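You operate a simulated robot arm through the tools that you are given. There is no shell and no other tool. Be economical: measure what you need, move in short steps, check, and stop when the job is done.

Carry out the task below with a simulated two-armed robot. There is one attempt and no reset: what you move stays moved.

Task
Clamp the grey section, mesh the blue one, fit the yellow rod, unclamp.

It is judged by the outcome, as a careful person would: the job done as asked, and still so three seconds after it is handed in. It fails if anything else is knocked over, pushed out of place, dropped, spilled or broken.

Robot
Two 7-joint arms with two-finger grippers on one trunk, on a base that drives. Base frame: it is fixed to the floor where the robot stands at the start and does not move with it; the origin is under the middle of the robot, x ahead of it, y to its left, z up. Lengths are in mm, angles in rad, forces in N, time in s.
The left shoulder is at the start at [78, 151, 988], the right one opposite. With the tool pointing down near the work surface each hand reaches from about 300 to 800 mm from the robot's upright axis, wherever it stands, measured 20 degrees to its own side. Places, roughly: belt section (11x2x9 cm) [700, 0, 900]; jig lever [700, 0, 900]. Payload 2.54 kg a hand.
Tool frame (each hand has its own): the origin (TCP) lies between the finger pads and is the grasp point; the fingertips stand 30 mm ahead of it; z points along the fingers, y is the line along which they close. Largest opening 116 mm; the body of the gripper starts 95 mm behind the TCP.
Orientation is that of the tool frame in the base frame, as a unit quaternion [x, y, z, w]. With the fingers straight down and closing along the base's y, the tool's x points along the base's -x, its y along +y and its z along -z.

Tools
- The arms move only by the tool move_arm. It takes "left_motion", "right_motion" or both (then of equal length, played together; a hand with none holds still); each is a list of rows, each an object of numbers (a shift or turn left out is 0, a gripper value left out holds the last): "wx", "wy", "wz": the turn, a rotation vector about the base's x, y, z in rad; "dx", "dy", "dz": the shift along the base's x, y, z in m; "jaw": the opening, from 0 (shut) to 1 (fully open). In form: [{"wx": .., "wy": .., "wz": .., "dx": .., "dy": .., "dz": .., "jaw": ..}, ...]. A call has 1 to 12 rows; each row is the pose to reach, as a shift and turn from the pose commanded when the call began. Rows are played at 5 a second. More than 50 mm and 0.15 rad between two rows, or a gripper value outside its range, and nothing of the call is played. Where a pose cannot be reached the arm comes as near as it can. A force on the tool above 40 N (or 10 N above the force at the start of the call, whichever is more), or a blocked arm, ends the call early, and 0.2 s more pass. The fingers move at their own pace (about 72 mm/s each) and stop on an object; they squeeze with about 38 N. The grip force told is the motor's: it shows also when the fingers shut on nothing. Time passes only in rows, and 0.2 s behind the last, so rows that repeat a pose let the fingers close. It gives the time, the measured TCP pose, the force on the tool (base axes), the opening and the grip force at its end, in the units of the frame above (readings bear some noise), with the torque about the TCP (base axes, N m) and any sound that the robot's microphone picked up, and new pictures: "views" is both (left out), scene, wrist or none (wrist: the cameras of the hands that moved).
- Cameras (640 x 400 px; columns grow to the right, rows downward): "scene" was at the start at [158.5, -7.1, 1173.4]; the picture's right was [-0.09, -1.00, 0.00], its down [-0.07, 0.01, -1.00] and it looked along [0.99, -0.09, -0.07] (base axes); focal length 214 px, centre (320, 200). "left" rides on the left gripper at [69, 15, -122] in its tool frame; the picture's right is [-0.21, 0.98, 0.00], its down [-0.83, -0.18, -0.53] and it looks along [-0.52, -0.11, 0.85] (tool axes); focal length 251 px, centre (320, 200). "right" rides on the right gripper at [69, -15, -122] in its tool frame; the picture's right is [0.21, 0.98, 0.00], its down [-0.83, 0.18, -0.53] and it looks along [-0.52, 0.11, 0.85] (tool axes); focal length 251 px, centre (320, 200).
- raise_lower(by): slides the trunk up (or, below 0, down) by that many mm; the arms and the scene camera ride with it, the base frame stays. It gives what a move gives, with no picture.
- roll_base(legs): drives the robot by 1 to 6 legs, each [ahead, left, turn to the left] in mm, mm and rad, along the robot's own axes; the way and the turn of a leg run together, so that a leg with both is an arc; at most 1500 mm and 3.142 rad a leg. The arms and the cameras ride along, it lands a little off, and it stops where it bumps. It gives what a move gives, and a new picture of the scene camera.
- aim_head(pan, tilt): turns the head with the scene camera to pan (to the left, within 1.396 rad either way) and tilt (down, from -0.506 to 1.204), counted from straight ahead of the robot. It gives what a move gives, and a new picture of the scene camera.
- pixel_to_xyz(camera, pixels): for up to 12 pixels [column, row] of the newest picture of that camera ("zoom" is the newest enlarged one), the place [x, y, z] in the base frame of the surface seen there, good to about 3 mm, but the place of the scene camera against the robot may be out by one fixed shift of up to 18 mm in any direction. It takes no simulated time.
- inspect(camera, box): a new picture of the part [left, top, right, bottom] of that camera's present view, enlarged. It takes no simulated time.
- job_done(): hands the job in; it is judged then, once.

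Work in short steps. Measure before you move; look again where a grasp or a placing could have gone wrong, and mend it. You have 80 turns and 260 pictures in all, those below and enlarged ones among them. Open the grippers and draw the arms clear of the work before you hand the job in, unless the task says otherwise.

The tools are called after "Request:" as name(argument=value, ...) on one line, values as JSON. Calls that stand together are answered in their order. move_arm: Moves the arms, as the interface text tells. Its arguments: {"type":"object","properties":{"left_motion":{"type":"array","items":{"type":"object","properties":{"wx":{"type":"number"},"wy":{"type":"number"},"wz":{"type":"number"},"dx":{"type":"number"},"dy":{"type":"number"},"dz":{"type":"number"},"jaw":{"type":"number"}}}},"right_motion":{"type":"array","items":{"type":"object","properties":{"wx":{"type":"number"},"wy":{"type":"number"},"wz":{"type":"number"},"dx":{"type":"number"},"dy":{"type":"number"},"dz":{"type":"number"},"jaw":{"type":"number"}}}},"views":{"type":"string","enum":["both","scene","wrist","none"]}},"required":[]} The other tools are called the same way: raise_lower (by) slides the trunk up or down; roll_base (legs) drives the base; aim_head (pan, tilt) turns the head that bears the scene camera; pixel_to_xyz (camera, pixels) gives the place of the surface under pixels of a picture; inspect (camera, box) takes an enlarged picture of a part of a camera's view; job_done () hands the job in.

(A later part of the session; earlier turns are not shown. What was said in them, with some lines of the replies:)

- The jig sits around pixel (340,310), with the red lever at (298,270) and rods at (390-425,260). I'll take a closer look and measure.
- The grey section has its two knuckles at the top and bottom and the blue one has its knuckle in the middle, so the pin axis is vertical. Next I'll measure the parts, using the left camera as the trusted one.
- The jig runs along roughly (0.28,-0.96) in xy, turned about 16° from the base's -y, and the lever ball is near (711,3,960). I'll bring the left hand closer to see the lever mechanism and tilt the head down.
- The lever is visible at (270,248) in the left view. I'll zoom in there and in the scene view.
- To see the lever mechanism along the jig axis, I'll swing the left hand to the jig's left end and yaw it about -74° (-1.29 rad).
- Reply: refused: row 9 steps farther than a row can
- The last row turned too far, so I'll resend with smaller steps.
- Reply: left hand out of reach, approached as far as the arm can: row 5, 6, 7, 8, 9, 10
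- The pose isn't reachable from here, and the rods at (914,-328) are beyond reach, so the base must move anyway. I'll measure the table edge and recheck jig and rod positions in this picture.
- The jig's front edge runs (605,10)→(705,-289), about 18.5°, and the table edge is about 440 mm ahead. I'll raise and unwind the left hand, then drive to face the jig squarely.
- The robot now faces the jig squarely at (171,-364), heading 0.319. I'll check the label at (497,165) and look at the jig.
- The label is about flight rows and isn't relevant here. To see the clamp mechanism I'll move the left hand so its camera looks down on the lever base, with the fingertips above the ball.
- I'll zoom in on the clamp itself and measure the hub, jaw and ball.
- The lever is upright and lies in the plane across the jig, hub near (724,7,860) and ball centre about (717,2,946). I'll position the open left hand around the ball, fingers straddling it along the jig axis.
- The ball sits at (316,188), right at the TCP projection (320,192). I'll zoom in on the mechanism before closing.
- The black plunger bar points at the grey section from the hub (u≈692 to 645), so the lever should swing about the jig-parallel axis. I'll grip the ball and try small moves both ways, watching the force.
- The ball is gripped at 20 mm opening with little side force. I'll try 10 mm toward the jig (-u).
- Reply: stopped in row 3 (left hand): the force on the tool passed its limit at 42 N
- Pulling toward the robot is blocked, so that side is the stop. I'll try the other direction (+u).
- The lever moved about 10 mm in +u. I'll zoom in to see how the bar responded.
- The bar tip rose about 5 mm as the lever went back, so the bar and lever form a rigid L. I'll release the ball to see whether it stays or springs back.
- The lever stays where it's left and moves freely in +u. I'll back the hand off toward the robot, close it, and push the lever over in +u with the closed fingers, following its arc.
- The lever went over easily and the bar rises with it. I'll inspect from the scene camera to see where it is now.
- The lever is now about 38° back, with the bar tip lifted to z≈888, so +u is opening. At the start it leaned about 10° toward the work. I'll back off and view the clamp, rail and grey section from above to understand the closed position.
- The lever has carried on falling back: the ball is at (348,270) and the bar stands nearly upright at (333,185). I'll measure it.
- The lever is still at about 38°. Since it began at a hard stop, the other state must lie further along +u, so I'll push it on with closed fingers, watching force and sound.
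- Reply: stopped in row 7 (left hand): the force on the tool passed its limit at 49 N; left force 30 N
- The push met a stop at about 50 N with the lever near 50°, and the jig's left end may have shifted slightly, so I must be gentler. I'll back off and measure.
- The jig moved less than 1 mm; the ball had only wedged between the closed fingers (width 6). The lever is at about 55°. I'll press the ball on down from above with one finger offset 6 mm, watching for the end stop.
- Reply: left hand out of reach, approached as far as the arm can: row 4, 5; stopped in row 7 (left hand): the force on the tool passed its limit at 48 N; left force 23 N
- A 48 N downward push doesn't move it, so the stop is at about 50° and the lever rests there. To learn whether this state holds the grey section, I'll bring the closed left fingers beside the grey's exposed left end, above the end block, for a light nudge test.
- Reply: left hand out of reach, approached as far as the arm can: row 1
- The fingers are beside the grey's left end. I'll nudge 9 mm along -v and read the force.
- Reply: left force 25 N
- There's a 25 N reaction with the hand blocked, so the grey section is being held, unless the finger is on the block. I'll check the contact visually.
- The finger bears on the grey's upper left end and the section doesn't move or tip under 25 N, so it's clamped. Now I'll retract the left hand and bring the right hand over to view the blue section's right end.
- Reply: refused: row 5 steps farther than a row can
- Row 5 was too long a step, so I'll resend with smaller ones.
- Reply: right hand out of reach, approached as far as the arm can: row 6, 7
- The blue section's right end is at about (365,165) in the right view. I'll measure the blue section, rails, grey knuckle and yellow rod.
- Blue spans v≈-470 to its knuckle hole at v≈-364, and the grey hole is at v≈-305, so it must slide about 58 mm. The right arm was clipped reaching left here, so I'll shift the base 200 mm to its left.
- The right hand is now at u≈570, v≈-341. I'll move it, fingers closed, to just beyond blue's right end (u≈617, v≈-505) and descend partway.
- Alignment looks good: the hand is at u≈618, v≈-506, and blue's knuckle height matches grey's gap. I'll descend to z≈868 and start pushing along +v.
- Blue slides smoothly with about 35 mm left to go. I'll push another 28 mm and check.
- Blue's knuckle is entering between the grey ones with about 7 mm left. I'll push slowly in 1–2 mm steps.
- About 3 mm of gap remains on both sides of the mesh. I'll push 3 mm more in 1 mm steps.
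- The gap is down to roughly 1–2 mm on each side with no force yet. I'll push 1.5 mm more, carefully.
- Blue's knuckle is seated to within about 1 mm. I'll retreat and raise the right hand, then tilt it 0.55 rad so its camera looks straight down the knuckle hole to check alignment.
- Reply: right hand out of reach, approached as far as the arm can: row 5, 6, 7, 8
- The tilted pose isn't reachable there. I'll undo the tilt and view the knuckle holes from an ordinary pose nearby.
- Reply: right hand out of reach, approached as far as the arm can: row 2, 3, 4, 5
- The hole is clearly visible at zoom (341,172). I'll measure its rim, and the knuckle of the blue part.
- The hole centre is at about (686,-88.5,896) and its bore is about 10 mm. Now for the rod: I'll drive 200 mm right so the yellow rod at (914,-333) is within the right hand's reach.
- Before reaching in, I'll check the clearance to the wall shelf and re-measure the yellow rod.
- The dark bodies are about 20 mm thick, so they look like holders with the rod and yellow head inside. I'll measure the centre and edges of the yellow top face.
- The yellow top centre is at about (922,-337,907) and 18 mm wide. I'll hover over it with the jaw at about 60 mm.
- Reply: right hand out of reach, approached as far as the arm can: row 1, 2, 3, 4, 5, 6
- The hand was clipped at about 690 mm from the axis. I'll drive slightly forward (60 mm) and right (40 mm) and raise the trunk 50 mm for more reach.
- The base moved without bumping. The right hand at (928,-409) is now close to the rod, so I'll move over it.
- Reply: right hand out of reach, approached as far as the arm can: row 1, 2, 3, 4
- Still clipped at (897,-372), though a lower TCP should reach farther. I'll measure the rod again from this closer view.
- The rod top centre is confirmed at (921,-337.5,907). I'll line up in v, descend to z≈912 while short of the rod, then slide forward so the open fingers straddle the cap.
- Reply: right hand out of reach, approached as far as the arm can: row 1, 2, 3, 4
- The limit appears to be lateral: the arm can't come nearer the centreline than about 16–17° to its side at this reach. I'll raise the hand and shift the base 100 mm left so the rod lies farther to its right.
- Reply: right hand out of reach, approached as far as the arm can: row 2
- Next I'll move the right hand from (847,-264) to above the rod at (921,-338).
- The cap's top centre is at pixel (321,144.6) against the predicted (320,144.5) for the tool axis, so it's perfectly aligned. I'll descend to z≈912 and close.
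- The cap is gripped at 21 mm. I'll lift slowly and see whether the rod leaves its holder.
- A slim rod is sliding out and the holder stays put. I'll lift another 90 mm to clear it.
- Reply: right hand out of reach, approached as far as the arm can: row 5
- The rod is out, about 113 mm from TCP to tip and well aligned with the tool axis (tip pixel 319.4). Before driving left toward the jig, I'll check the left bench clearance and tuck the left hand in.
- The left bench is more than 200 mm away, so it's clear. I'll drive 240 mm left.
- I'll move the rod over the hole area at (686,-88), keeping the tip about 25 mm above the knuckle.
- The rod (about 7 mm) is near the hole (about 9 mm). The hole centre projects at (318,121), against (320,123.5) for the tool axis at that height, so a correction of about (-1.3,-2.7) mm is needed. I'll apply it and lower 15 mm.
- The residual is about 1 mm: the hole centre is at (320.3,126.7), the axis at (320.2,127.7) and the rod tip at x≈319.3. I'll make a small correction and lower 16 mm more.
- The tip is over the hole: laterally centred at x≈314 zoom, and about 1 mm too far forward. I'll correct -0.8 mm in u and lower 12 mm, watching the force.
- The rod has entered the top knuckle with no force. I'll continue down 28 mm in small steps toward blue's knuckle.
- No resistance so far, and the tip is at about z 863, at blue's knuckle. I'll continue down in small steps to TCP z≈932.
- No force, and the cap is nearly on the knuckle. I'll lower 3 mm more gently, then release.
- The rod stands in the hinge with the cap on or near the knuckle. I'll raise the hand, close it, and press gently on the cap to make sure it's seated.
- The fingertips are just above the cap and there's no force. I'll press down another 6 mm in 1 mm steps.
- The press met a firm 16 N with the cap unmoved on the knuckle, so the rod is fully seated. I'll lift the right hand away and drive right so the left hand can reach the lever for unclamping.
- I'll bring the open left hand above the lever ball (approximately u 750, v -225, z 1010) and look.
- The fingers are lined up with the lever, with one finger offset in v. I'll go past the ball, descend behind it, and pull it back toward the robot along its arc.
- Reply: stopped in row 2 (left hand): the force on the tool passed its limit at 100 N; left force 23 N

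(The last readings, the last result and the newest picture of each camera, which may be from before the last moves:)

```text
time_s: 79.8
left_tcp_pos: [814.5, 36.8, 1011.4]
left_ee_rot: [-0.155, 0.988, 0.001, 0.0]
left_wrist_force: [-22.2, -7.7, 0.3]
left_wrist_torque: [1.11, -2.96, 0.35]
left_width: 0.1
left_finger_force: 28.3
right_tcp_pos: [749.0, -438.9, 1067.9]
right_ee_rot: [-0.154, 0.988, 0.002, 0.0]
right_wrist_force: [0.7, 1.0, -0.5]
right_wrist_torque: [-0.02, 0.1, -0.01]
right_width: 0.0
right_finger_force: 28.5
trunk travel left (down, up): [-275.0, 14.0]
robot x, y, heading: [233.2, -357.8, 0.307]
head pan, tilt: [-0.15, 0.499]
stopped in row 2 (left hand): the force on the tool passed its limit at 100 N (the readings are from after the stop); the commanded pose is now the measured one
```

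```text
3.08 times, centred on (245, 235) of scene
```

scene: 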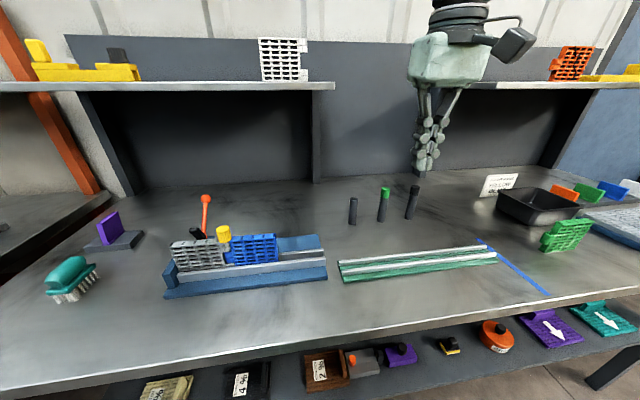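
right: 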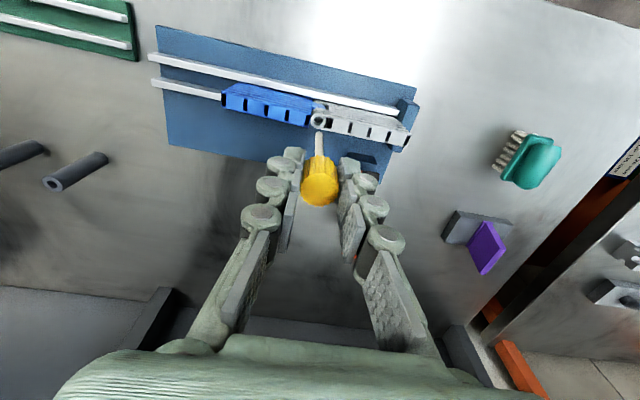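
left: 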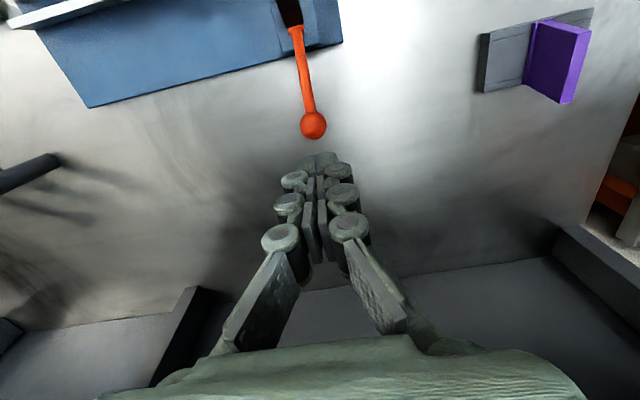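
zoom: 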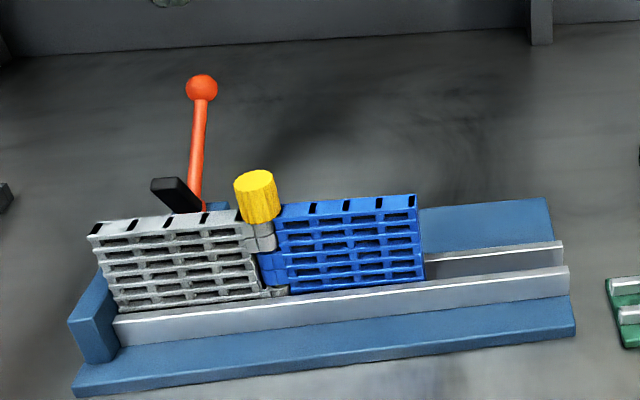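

The hand's upper body hit the overhead shelf edge (u≈832) at 100 N. I'll back off at once toward the robot and check the shelf items.

Request:
move_arm(left_motion=[{"dx": -0.019, "dy": -0.0063}, {"dx": -0.047, "dy": -0.016, "jaw": 0.4}, {"dx": -0.06, "dy": -0.02, "jaw": 0.6}], views="both")

Request:
inspect(camera="scene", box=[0, 10, 340, 200])

```text
time_s: 80.6
left_tcp_pos: [757.3, 15.7, 1008.6]
left_ee_rot: [-0.155, 0.988, 0.001, 0.0]
left_wrist_force: [0.5, 0.8, 0.0]
left_wrist_torque: [0.0, -0.01, 0.01]
left_width: 69.2
left_finger_force: 0.7
right_tcp_pos: [749.3, -439.9, 1067.2]
right_ee_rot: [-0.154, 0.988, 0.001, 0.0]
right_wrist_force: [-0.7, -0.3, 0.3]
right_wrist_torque: [-0.03, 0.05, 0.02]
right_width: 0.0
right_finger_force: 28.3
trunk travel left (down, up): [-275.0, 14.0]
robot x, y, heading: [237.3, -360.3, 0.31]
head pan, tilt: [-0.15, 0.499]
```

scene: 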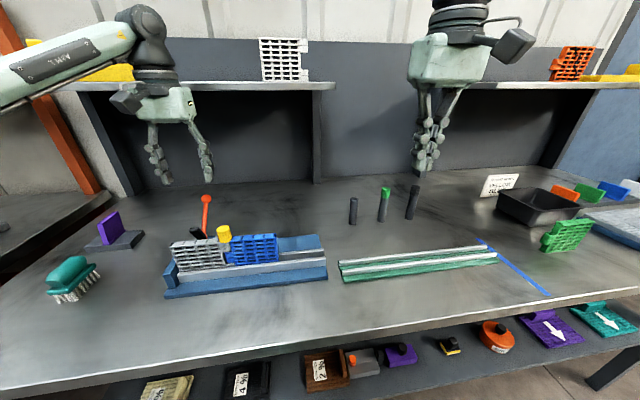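
left: 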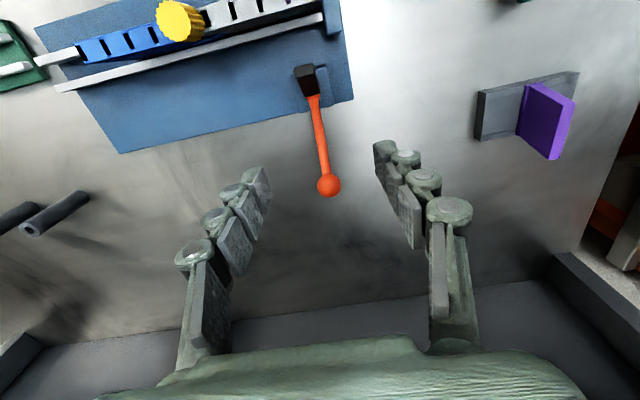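

```text
1.88 times, centred on (170, 105) of scene
```

zoom: 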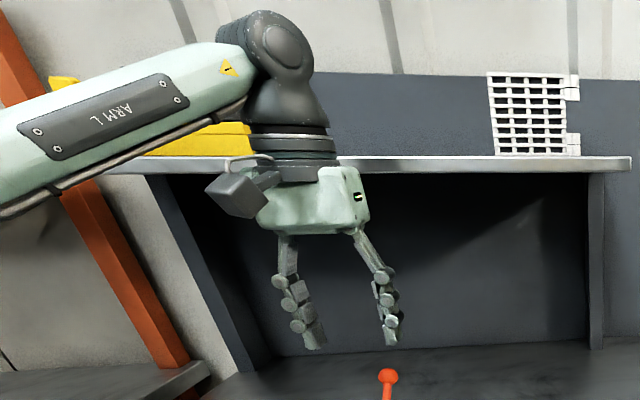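

The shelf items look undisturbed. I'll measure the ball; then descend here first, below shelf level, and slide forward with the fingers straddling the lever.

Request:
pixel_to_xyz(camera="left", pixels=[[328, 186], [322, 140], [318, 115], [304, 74], [182, 20]])

Request:
move_arm(left_motion=[{"dz": -0.04}, {"dz": -0.08}, {"dz": -0.096}], views="wrist")

```text
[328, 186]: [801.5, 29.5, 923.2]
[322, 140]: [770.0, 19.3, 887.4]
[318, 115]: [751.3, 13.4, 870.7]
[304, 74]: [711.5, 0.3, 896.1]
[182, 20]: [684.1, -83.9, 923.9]
```

```text
time_s: 81.4
left_tcp_pos: [755.2, 14.6, 914.2]
left_ee_rot: [-0.155, 0.988, -0.001, -0.001]
left_wrist_force: [-0.1, 0.2, -0.5]
left_wrist_torque: [0.01, 0.01, 0.05]
left_width: 69.8
left_finger_force: 0.0
right_tcp_pos: [749.3, -439.5, 1066.9]
right_ee_rot: [-0.155, 0.988, 0.001, 0.001]
right_wrist_force: [-0.2, -0.3, 0.0]
right_wrist_torque: [0.0, 0.04, 0.0]
right_width: 0.1
right_finger_force: 28.5
trunk travel left (down, up): [-275.0, 14.0]
robot x, y, heading: [230.9, -361.9, 0.316]
head pan, tilt: [-0.15, 0.499]
```

left: 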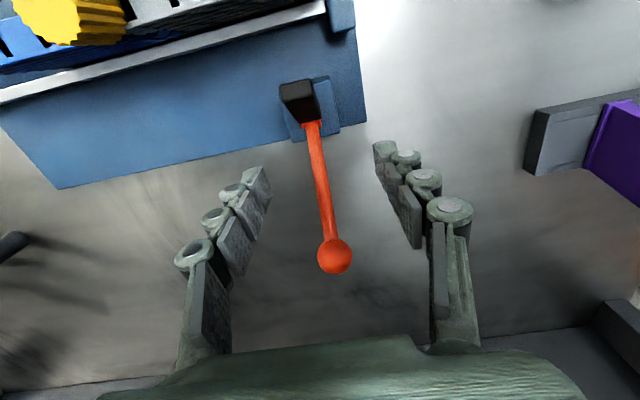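

Everything is clear. I'll slide forward 52 mm in u so the ball sits between the fingers.

Request:
move_arm(left_motion=[{"dx": 0.016, "dy": 0.006}, {"dx": 0.033, "dy": 0.012}, {"dx": 0.05, "dy": 0.018}], views="wrist")

```text
time_s: 82.2
left_tcp_pos: [805.2, 34.4, 915.6]
left_ee_rot: [-0.155, 0.988, 0.001, -0.001]
left_wrist_force: [1.0, 0.9, -0.7]
left_wrist_torque: [-0.03, -0.01, 0.0]
left_width: 69.6
left_finger_force: 0.0
right_tcp_pos: [749.0, -439.5, 1067.4]
right_ee_rot: [-0.154, 0.988, 0.001, 0.001]
right_wrist_force: [-0.2, -0.3, 0.0]
right_wrist_torque: [-0.04, -0.03, 0.03]
right_width: 0.2
right_finger_force: 28.6
trunk travel left (down, up): [-275.0, 14.0]
robot x, y, heading: [232.5, -363.5, 0.307]
head pan, tilt: [-0.15, 0.499]
```

left: 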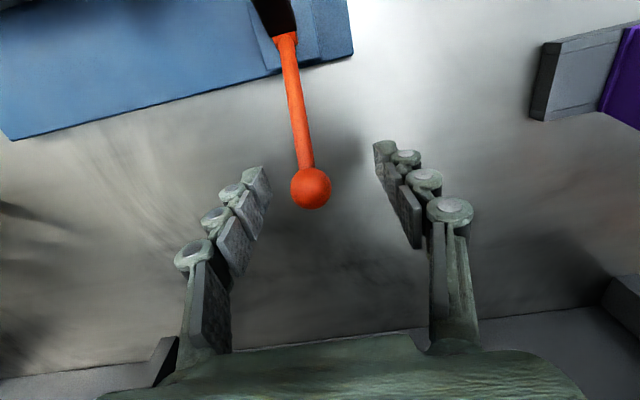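

The ball is at (310,188), about 5.6 mm off in v. I'll correct, grip it, and swing it partway back along its arc.

Request:
move_arm(left_motion=[{"dx": 0.0017, "dy": -0.0053}, {"dx": 0.0017, "dy": -0.0053, "jaw": 0.2}, {"dx": 0.0017, "dy": -0.0053, "jaw": 0.1}, {"dx": 0.0017, "dy": -0.0053, "jaw": 0.1}, {"dx": -0.0045, "dy": -0.0073, "dz": 0.006}, {"dx": -0.0101, "dy": -0.0092, "dz": 0.012}, {"dx": -0.0165, "dy": -0.0113, "dz": 0.017}, {"dx": -0.0234, "dy": -0.0137, "dz": 0.022}, {"dx": -0.031, "dy": -0.016, "dz": 0.026}, {"dx": -0.0383, "dy": -0.0186, "dz": 0.029}], views="wrist")

```text
time_s: 84.4
left_tcp_pos: [768.8, 17.8, 942.7]
left_ee_rot: [-0.156, 0.988, 0.001, 0.0]
left_wrist_force: [11.0, 12.0, 3.4]
left_wrist_torque: [0.39, -1.16, 0.03]
left_width: 20.3
left_finger_force: 44.8
right_tcp_pos: [750.8, -438.0, 1067.4]
right_ee_rot: [-0.154, 0.988, 0.001, 0.001]
right_wrist_force: [-1.6, 0.8, -0.6]
right_wrist_torque: [0.01, 0.0, 0.01]
right_width: 0.1
right_finger_force: 28.9
trunk travel left (down, up): [-275.0, 14.0]
robot x, y, heading: [232.6, -362.2, 0.307]
head pan, tilt: [-0.15, 0.499]
```

left: 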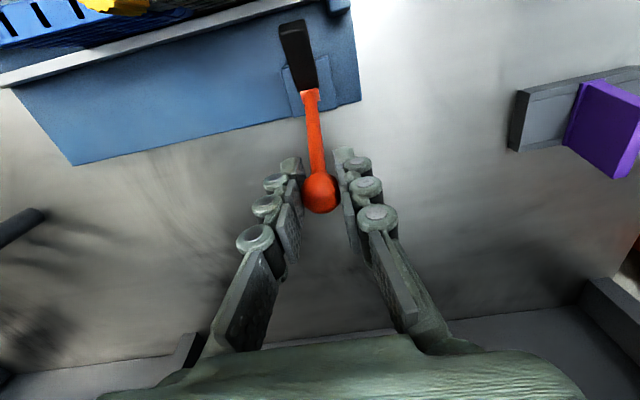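

The lever follows the hand well. I'll continue back to near its original upright stop.

Request:
move_arm(left_motion=[{"dx": -0.0085, "dy": -0.0013, "dz": 0.003}, {"dx": -0.0165, "dy": -0.004, "dz": 0.0045}, {"dx": -0.0245, "dy": -0.0067, "dz": 0.006}, {"dx": -0.0325, "dy": -0.0093, "dz": 0.006}, {"dx": -0.0395, "dy": -0.0117, "dz": 0.006}, {"dx": -0.044, "dy": -0.0132, "dz": 0.006}], views="wrist")

```text
time_s: 85.8
left_tcp_pos: [725.0, 2.5, 947.4]
left_ee_rot: [-0.155, 0.988, 0.001, -0.002]
left_wrist_force: [9.7, 6.1, 0.0]
left_wrist_torque: [0.33, -1.03, 0.05]
left_width: 20.6
left_finger_force: 44.3
right_tcp_pos: [750.1, -439.5, 1066.6]
right_ee_rot: [-0.155, 0.988, 0.001, 0.0]
right_wrist_force: [0.3, 0.9, -0.5]
right_wrist_torque: [0.01, -0.01, 0.02]
right_width: 0.0
right_finger_force: 28.7
trunk travel left (down, up): [-275.0, 14.0]
robot x, y, heading: [230.3, -362.2, 0.31]
head pan, tilt: [-0.15, 0.499]
```

left: 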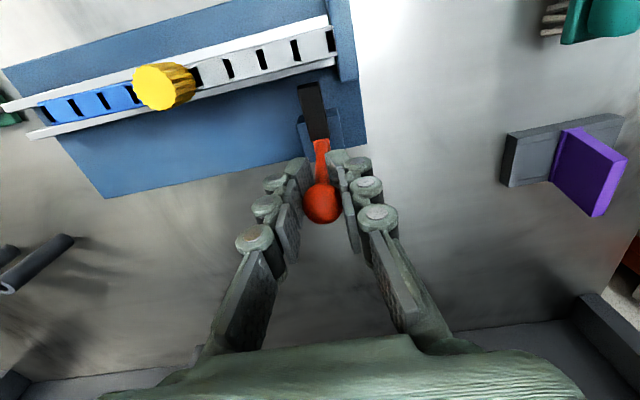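

It's about 11 mm short of the original stop at (714,0). I'll continue gently to it.

Request:
move_arm(left_motion=[{"dx": -0.004, "dy": -0.0012}, {"dx": -0.008, "dy": -0.0025}, {"dx": -0.011, "dy": -0.0035}, {"dx": -0.0135, "dy": -0.0043}], views="none")

```text
time_s: 86.8
left_tcp_pos: [711.4, -2.2, 946.5]
left_ee_rot: [-0.153, 0.988, -0.001, -0.002]
left_wrist_force: [11.6, 5.9, -6.4]
left_wrist_torque: [0.32, -1.02, 0.01]
left_width: 20.4
left_finger_force: 43.9
right_tcp_pos: [750.5, -439.0, 1067.4]
right_ee_rot: [-0.153, 0.988, 0.001, 0.0]
right_wrist_force: [0.2, -0.1, 1.0]
right_wrist_torque: [0.02, -0.02, 0.0]
right_width: 0.0
right_finger_force: 28.6
trunk travel left (down, up): [-275.0, 14.0]
robot x, y, heading: [231.8, -359.4, 0.309]
head pan, tilt: [-0.15, 0.499]
```

No hard stop is felt yet, so I'll nudge 4 mm more to confirm it.

Request:
move_arm(left_motion=[{"dx": -0.0015, "dy": -0.0005}, {"dx": -0.003, "dy": -0.001}, {"dx": -0.0045, "dy": -0.0015}], views="none")

```text
time_s: 87.6
left_tcp_pos: [708.4, -1.9, 946.7]
left_ee_rot: [-0.155, 0.988, -0.001, -0.003]
left_wrist_force: [12.7, 4.7, -13.8]
left_wrist_torque: [0.31, -0.93, -0.01]
left_width: 20.8
left_finger_force: 44.3
right_tcp_pos: [751.9, -439.0, 1065.4]
right_ee_rot: [-0.154, 0.988, 0.001, 0.0]
right_wrist_force: [-0.5, -0.2, 0.6]
right_wrist_torque: [-0.02, 0.02, 0.0]
right_width: 0.2
right_finger_force: 29.2
trunk travel left (down, up): [-275.0, 14.0]
robot x, y, heading: [232.2, -364.1, 0.311]
head pan, tilt: [-0.15, 0.499]
5 turns are left
```

Five turns are left. I'll give a last 4 mm nudge, then open and lift the left hand clear.

Request:
move_arm(left_motion=[{"dx": -0.002, "dy": -0.0007, "dz": -0.001}, {"dx": -0.004, "dy": -0.0013, "dz": -0.001}, {"dx": -0.004, "dy": -0.0013, "dz": -0.001, "jaw": 0.4}, {"dx": -0.004, "dy": -0.0013, "dz": -0.001, "jaw": 0.8}, {"dx": -0.004, "dy": -0.0013, "dz": 0.04, "jaw": 0.8}, {"dx": -0.004, "dy": -0.0013, "dz": 0.085}, {"dx": -0.04, "dy": -0.013, "dz": 0.11}, {"dx": -0.08, "dy": -0.026, "dz": 0.12}], views="both")

Request:
inspect(camera="scene", box=[155, 170, 335, 300])

```text
time_s: 89.4
left_tcp_pos: [625.0, -29.4, 1069.2]
left_ee_rot: [-0.155, 0.988, -0.001, -0.002]
left_wrist_force: [-0.6, -0.2, -0.1]
left_wrist_torque: [0.01, -0.01, 0.02]
left_width: 92.8
left_finger_force: 0.0
right_tcp_pos: [749.3, -438.3, 1067.0]
right_ee_rot: [-0.154, 0.988, 0.001, 0.001]
right_wrist_force: [-0.5, 0.3, 0.3]
right_wrist_torque: [0.02, -0.02, -0.02]
right_width: 0.0
right_finger_force: 28.5
trunk travel left (down, up): [-275.0, 14.0]
robot x, y, heading: [232.3, -358.5, 0.309]
head pan, tilt: [-0.15, 0.499]
```

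scene: 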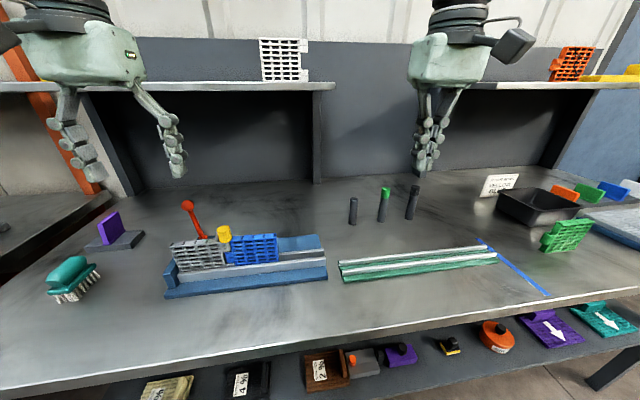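
left: 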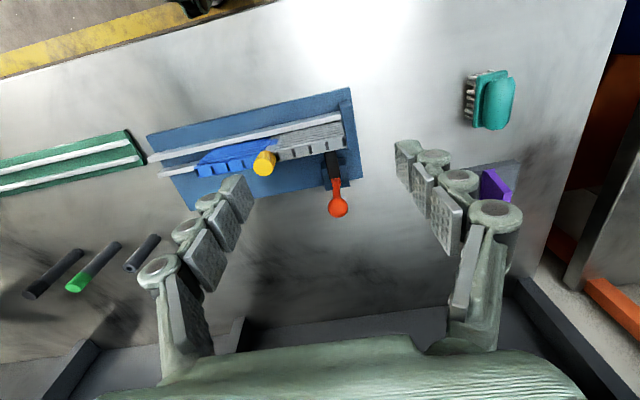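

```text
3.08 times, centred on (245, 235) of scene
4 turns are left
```

zoom: 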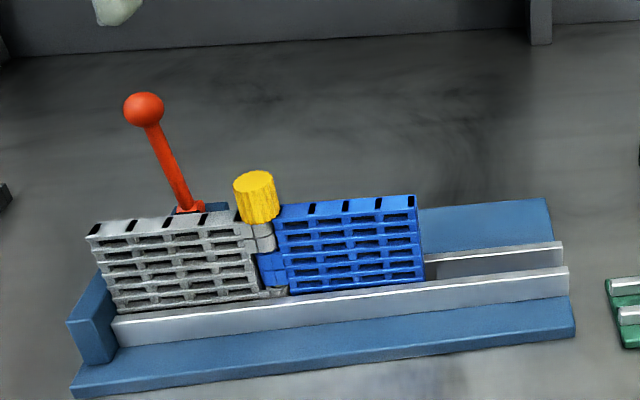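

The lever is back at its original upright position, the sections are meshed and the rod is seated. I'll open both grippers clear of the work and confirm the lever position.

Request:
move_arm(right_motion=[{"jaw": 0.5}, {"jaw": 0.8}, {"jaw": 0.8}], views="none")

Request:
pixel_to_xyz(camera="left", pixels=[[338, 206], [332, 157], [334, 172], [335, 185]])

```text
time_s: 90.2
left_tcp_pos: [626.9, -28.3, 1068.3]
left_ee_rot: [-0.154, 0.988, 0.0, -0.001]
left_wrist_force: [-0.8, -0.2, 0.1]
left_wrist_torque: [-0.01, 0.02, 0.02]
left_width: 92.8
left_finger_force: 0.1
right_tcp_pos: [750.6, -439.5, 1067.2]
right_ee_rot: [-0.153, 0.988, 0.001, 0.0]
right_wrist_force: [-1.3, 0.1, 0.3]
right_wrist_torque: [-0.01, 0.0, 0.01]
right_width: 93.1
right_finger_force: 0.2
trunk travel left (down, up): [-275.0, 14.0]
robot x, y, heading: [232.2, -363.0, 0.306]
head pan, tilt: [-0.15, 0.499]
```

```text
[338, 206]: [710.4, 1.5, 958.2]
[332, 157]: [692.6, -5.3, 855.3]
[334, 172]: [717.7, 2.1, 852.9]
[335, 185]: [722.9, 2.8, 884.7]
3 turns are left
```

The ball reads (710,1.5,958), which matches its starting place, so the lever is unclamped. Both hands are open and clear, and I'm handing the job in.

Request:
job_done()

```text
The job is handed in.
```

I clamped the grey section, meshed the blue one into it, seated the yellow rod through the hinge and put the lever back where it started. The job is handed in, with both hands open and clear of the work.

- **Clamp direction:** I inferred it from tests rather than seeing it. With the lever thrown back, the grey section held still against a push of about 25 N. I did not run the same push with the lever upright to compare.
- **Shelf bump:** While reaching for the lever, the left arm hit the overhead shelf with about 100 N. The parts of the shelf I could see afterwards looked undisturbed.
- **Jig shift:** Pushing the lever back may have nudged the jig by less than 1 mm.
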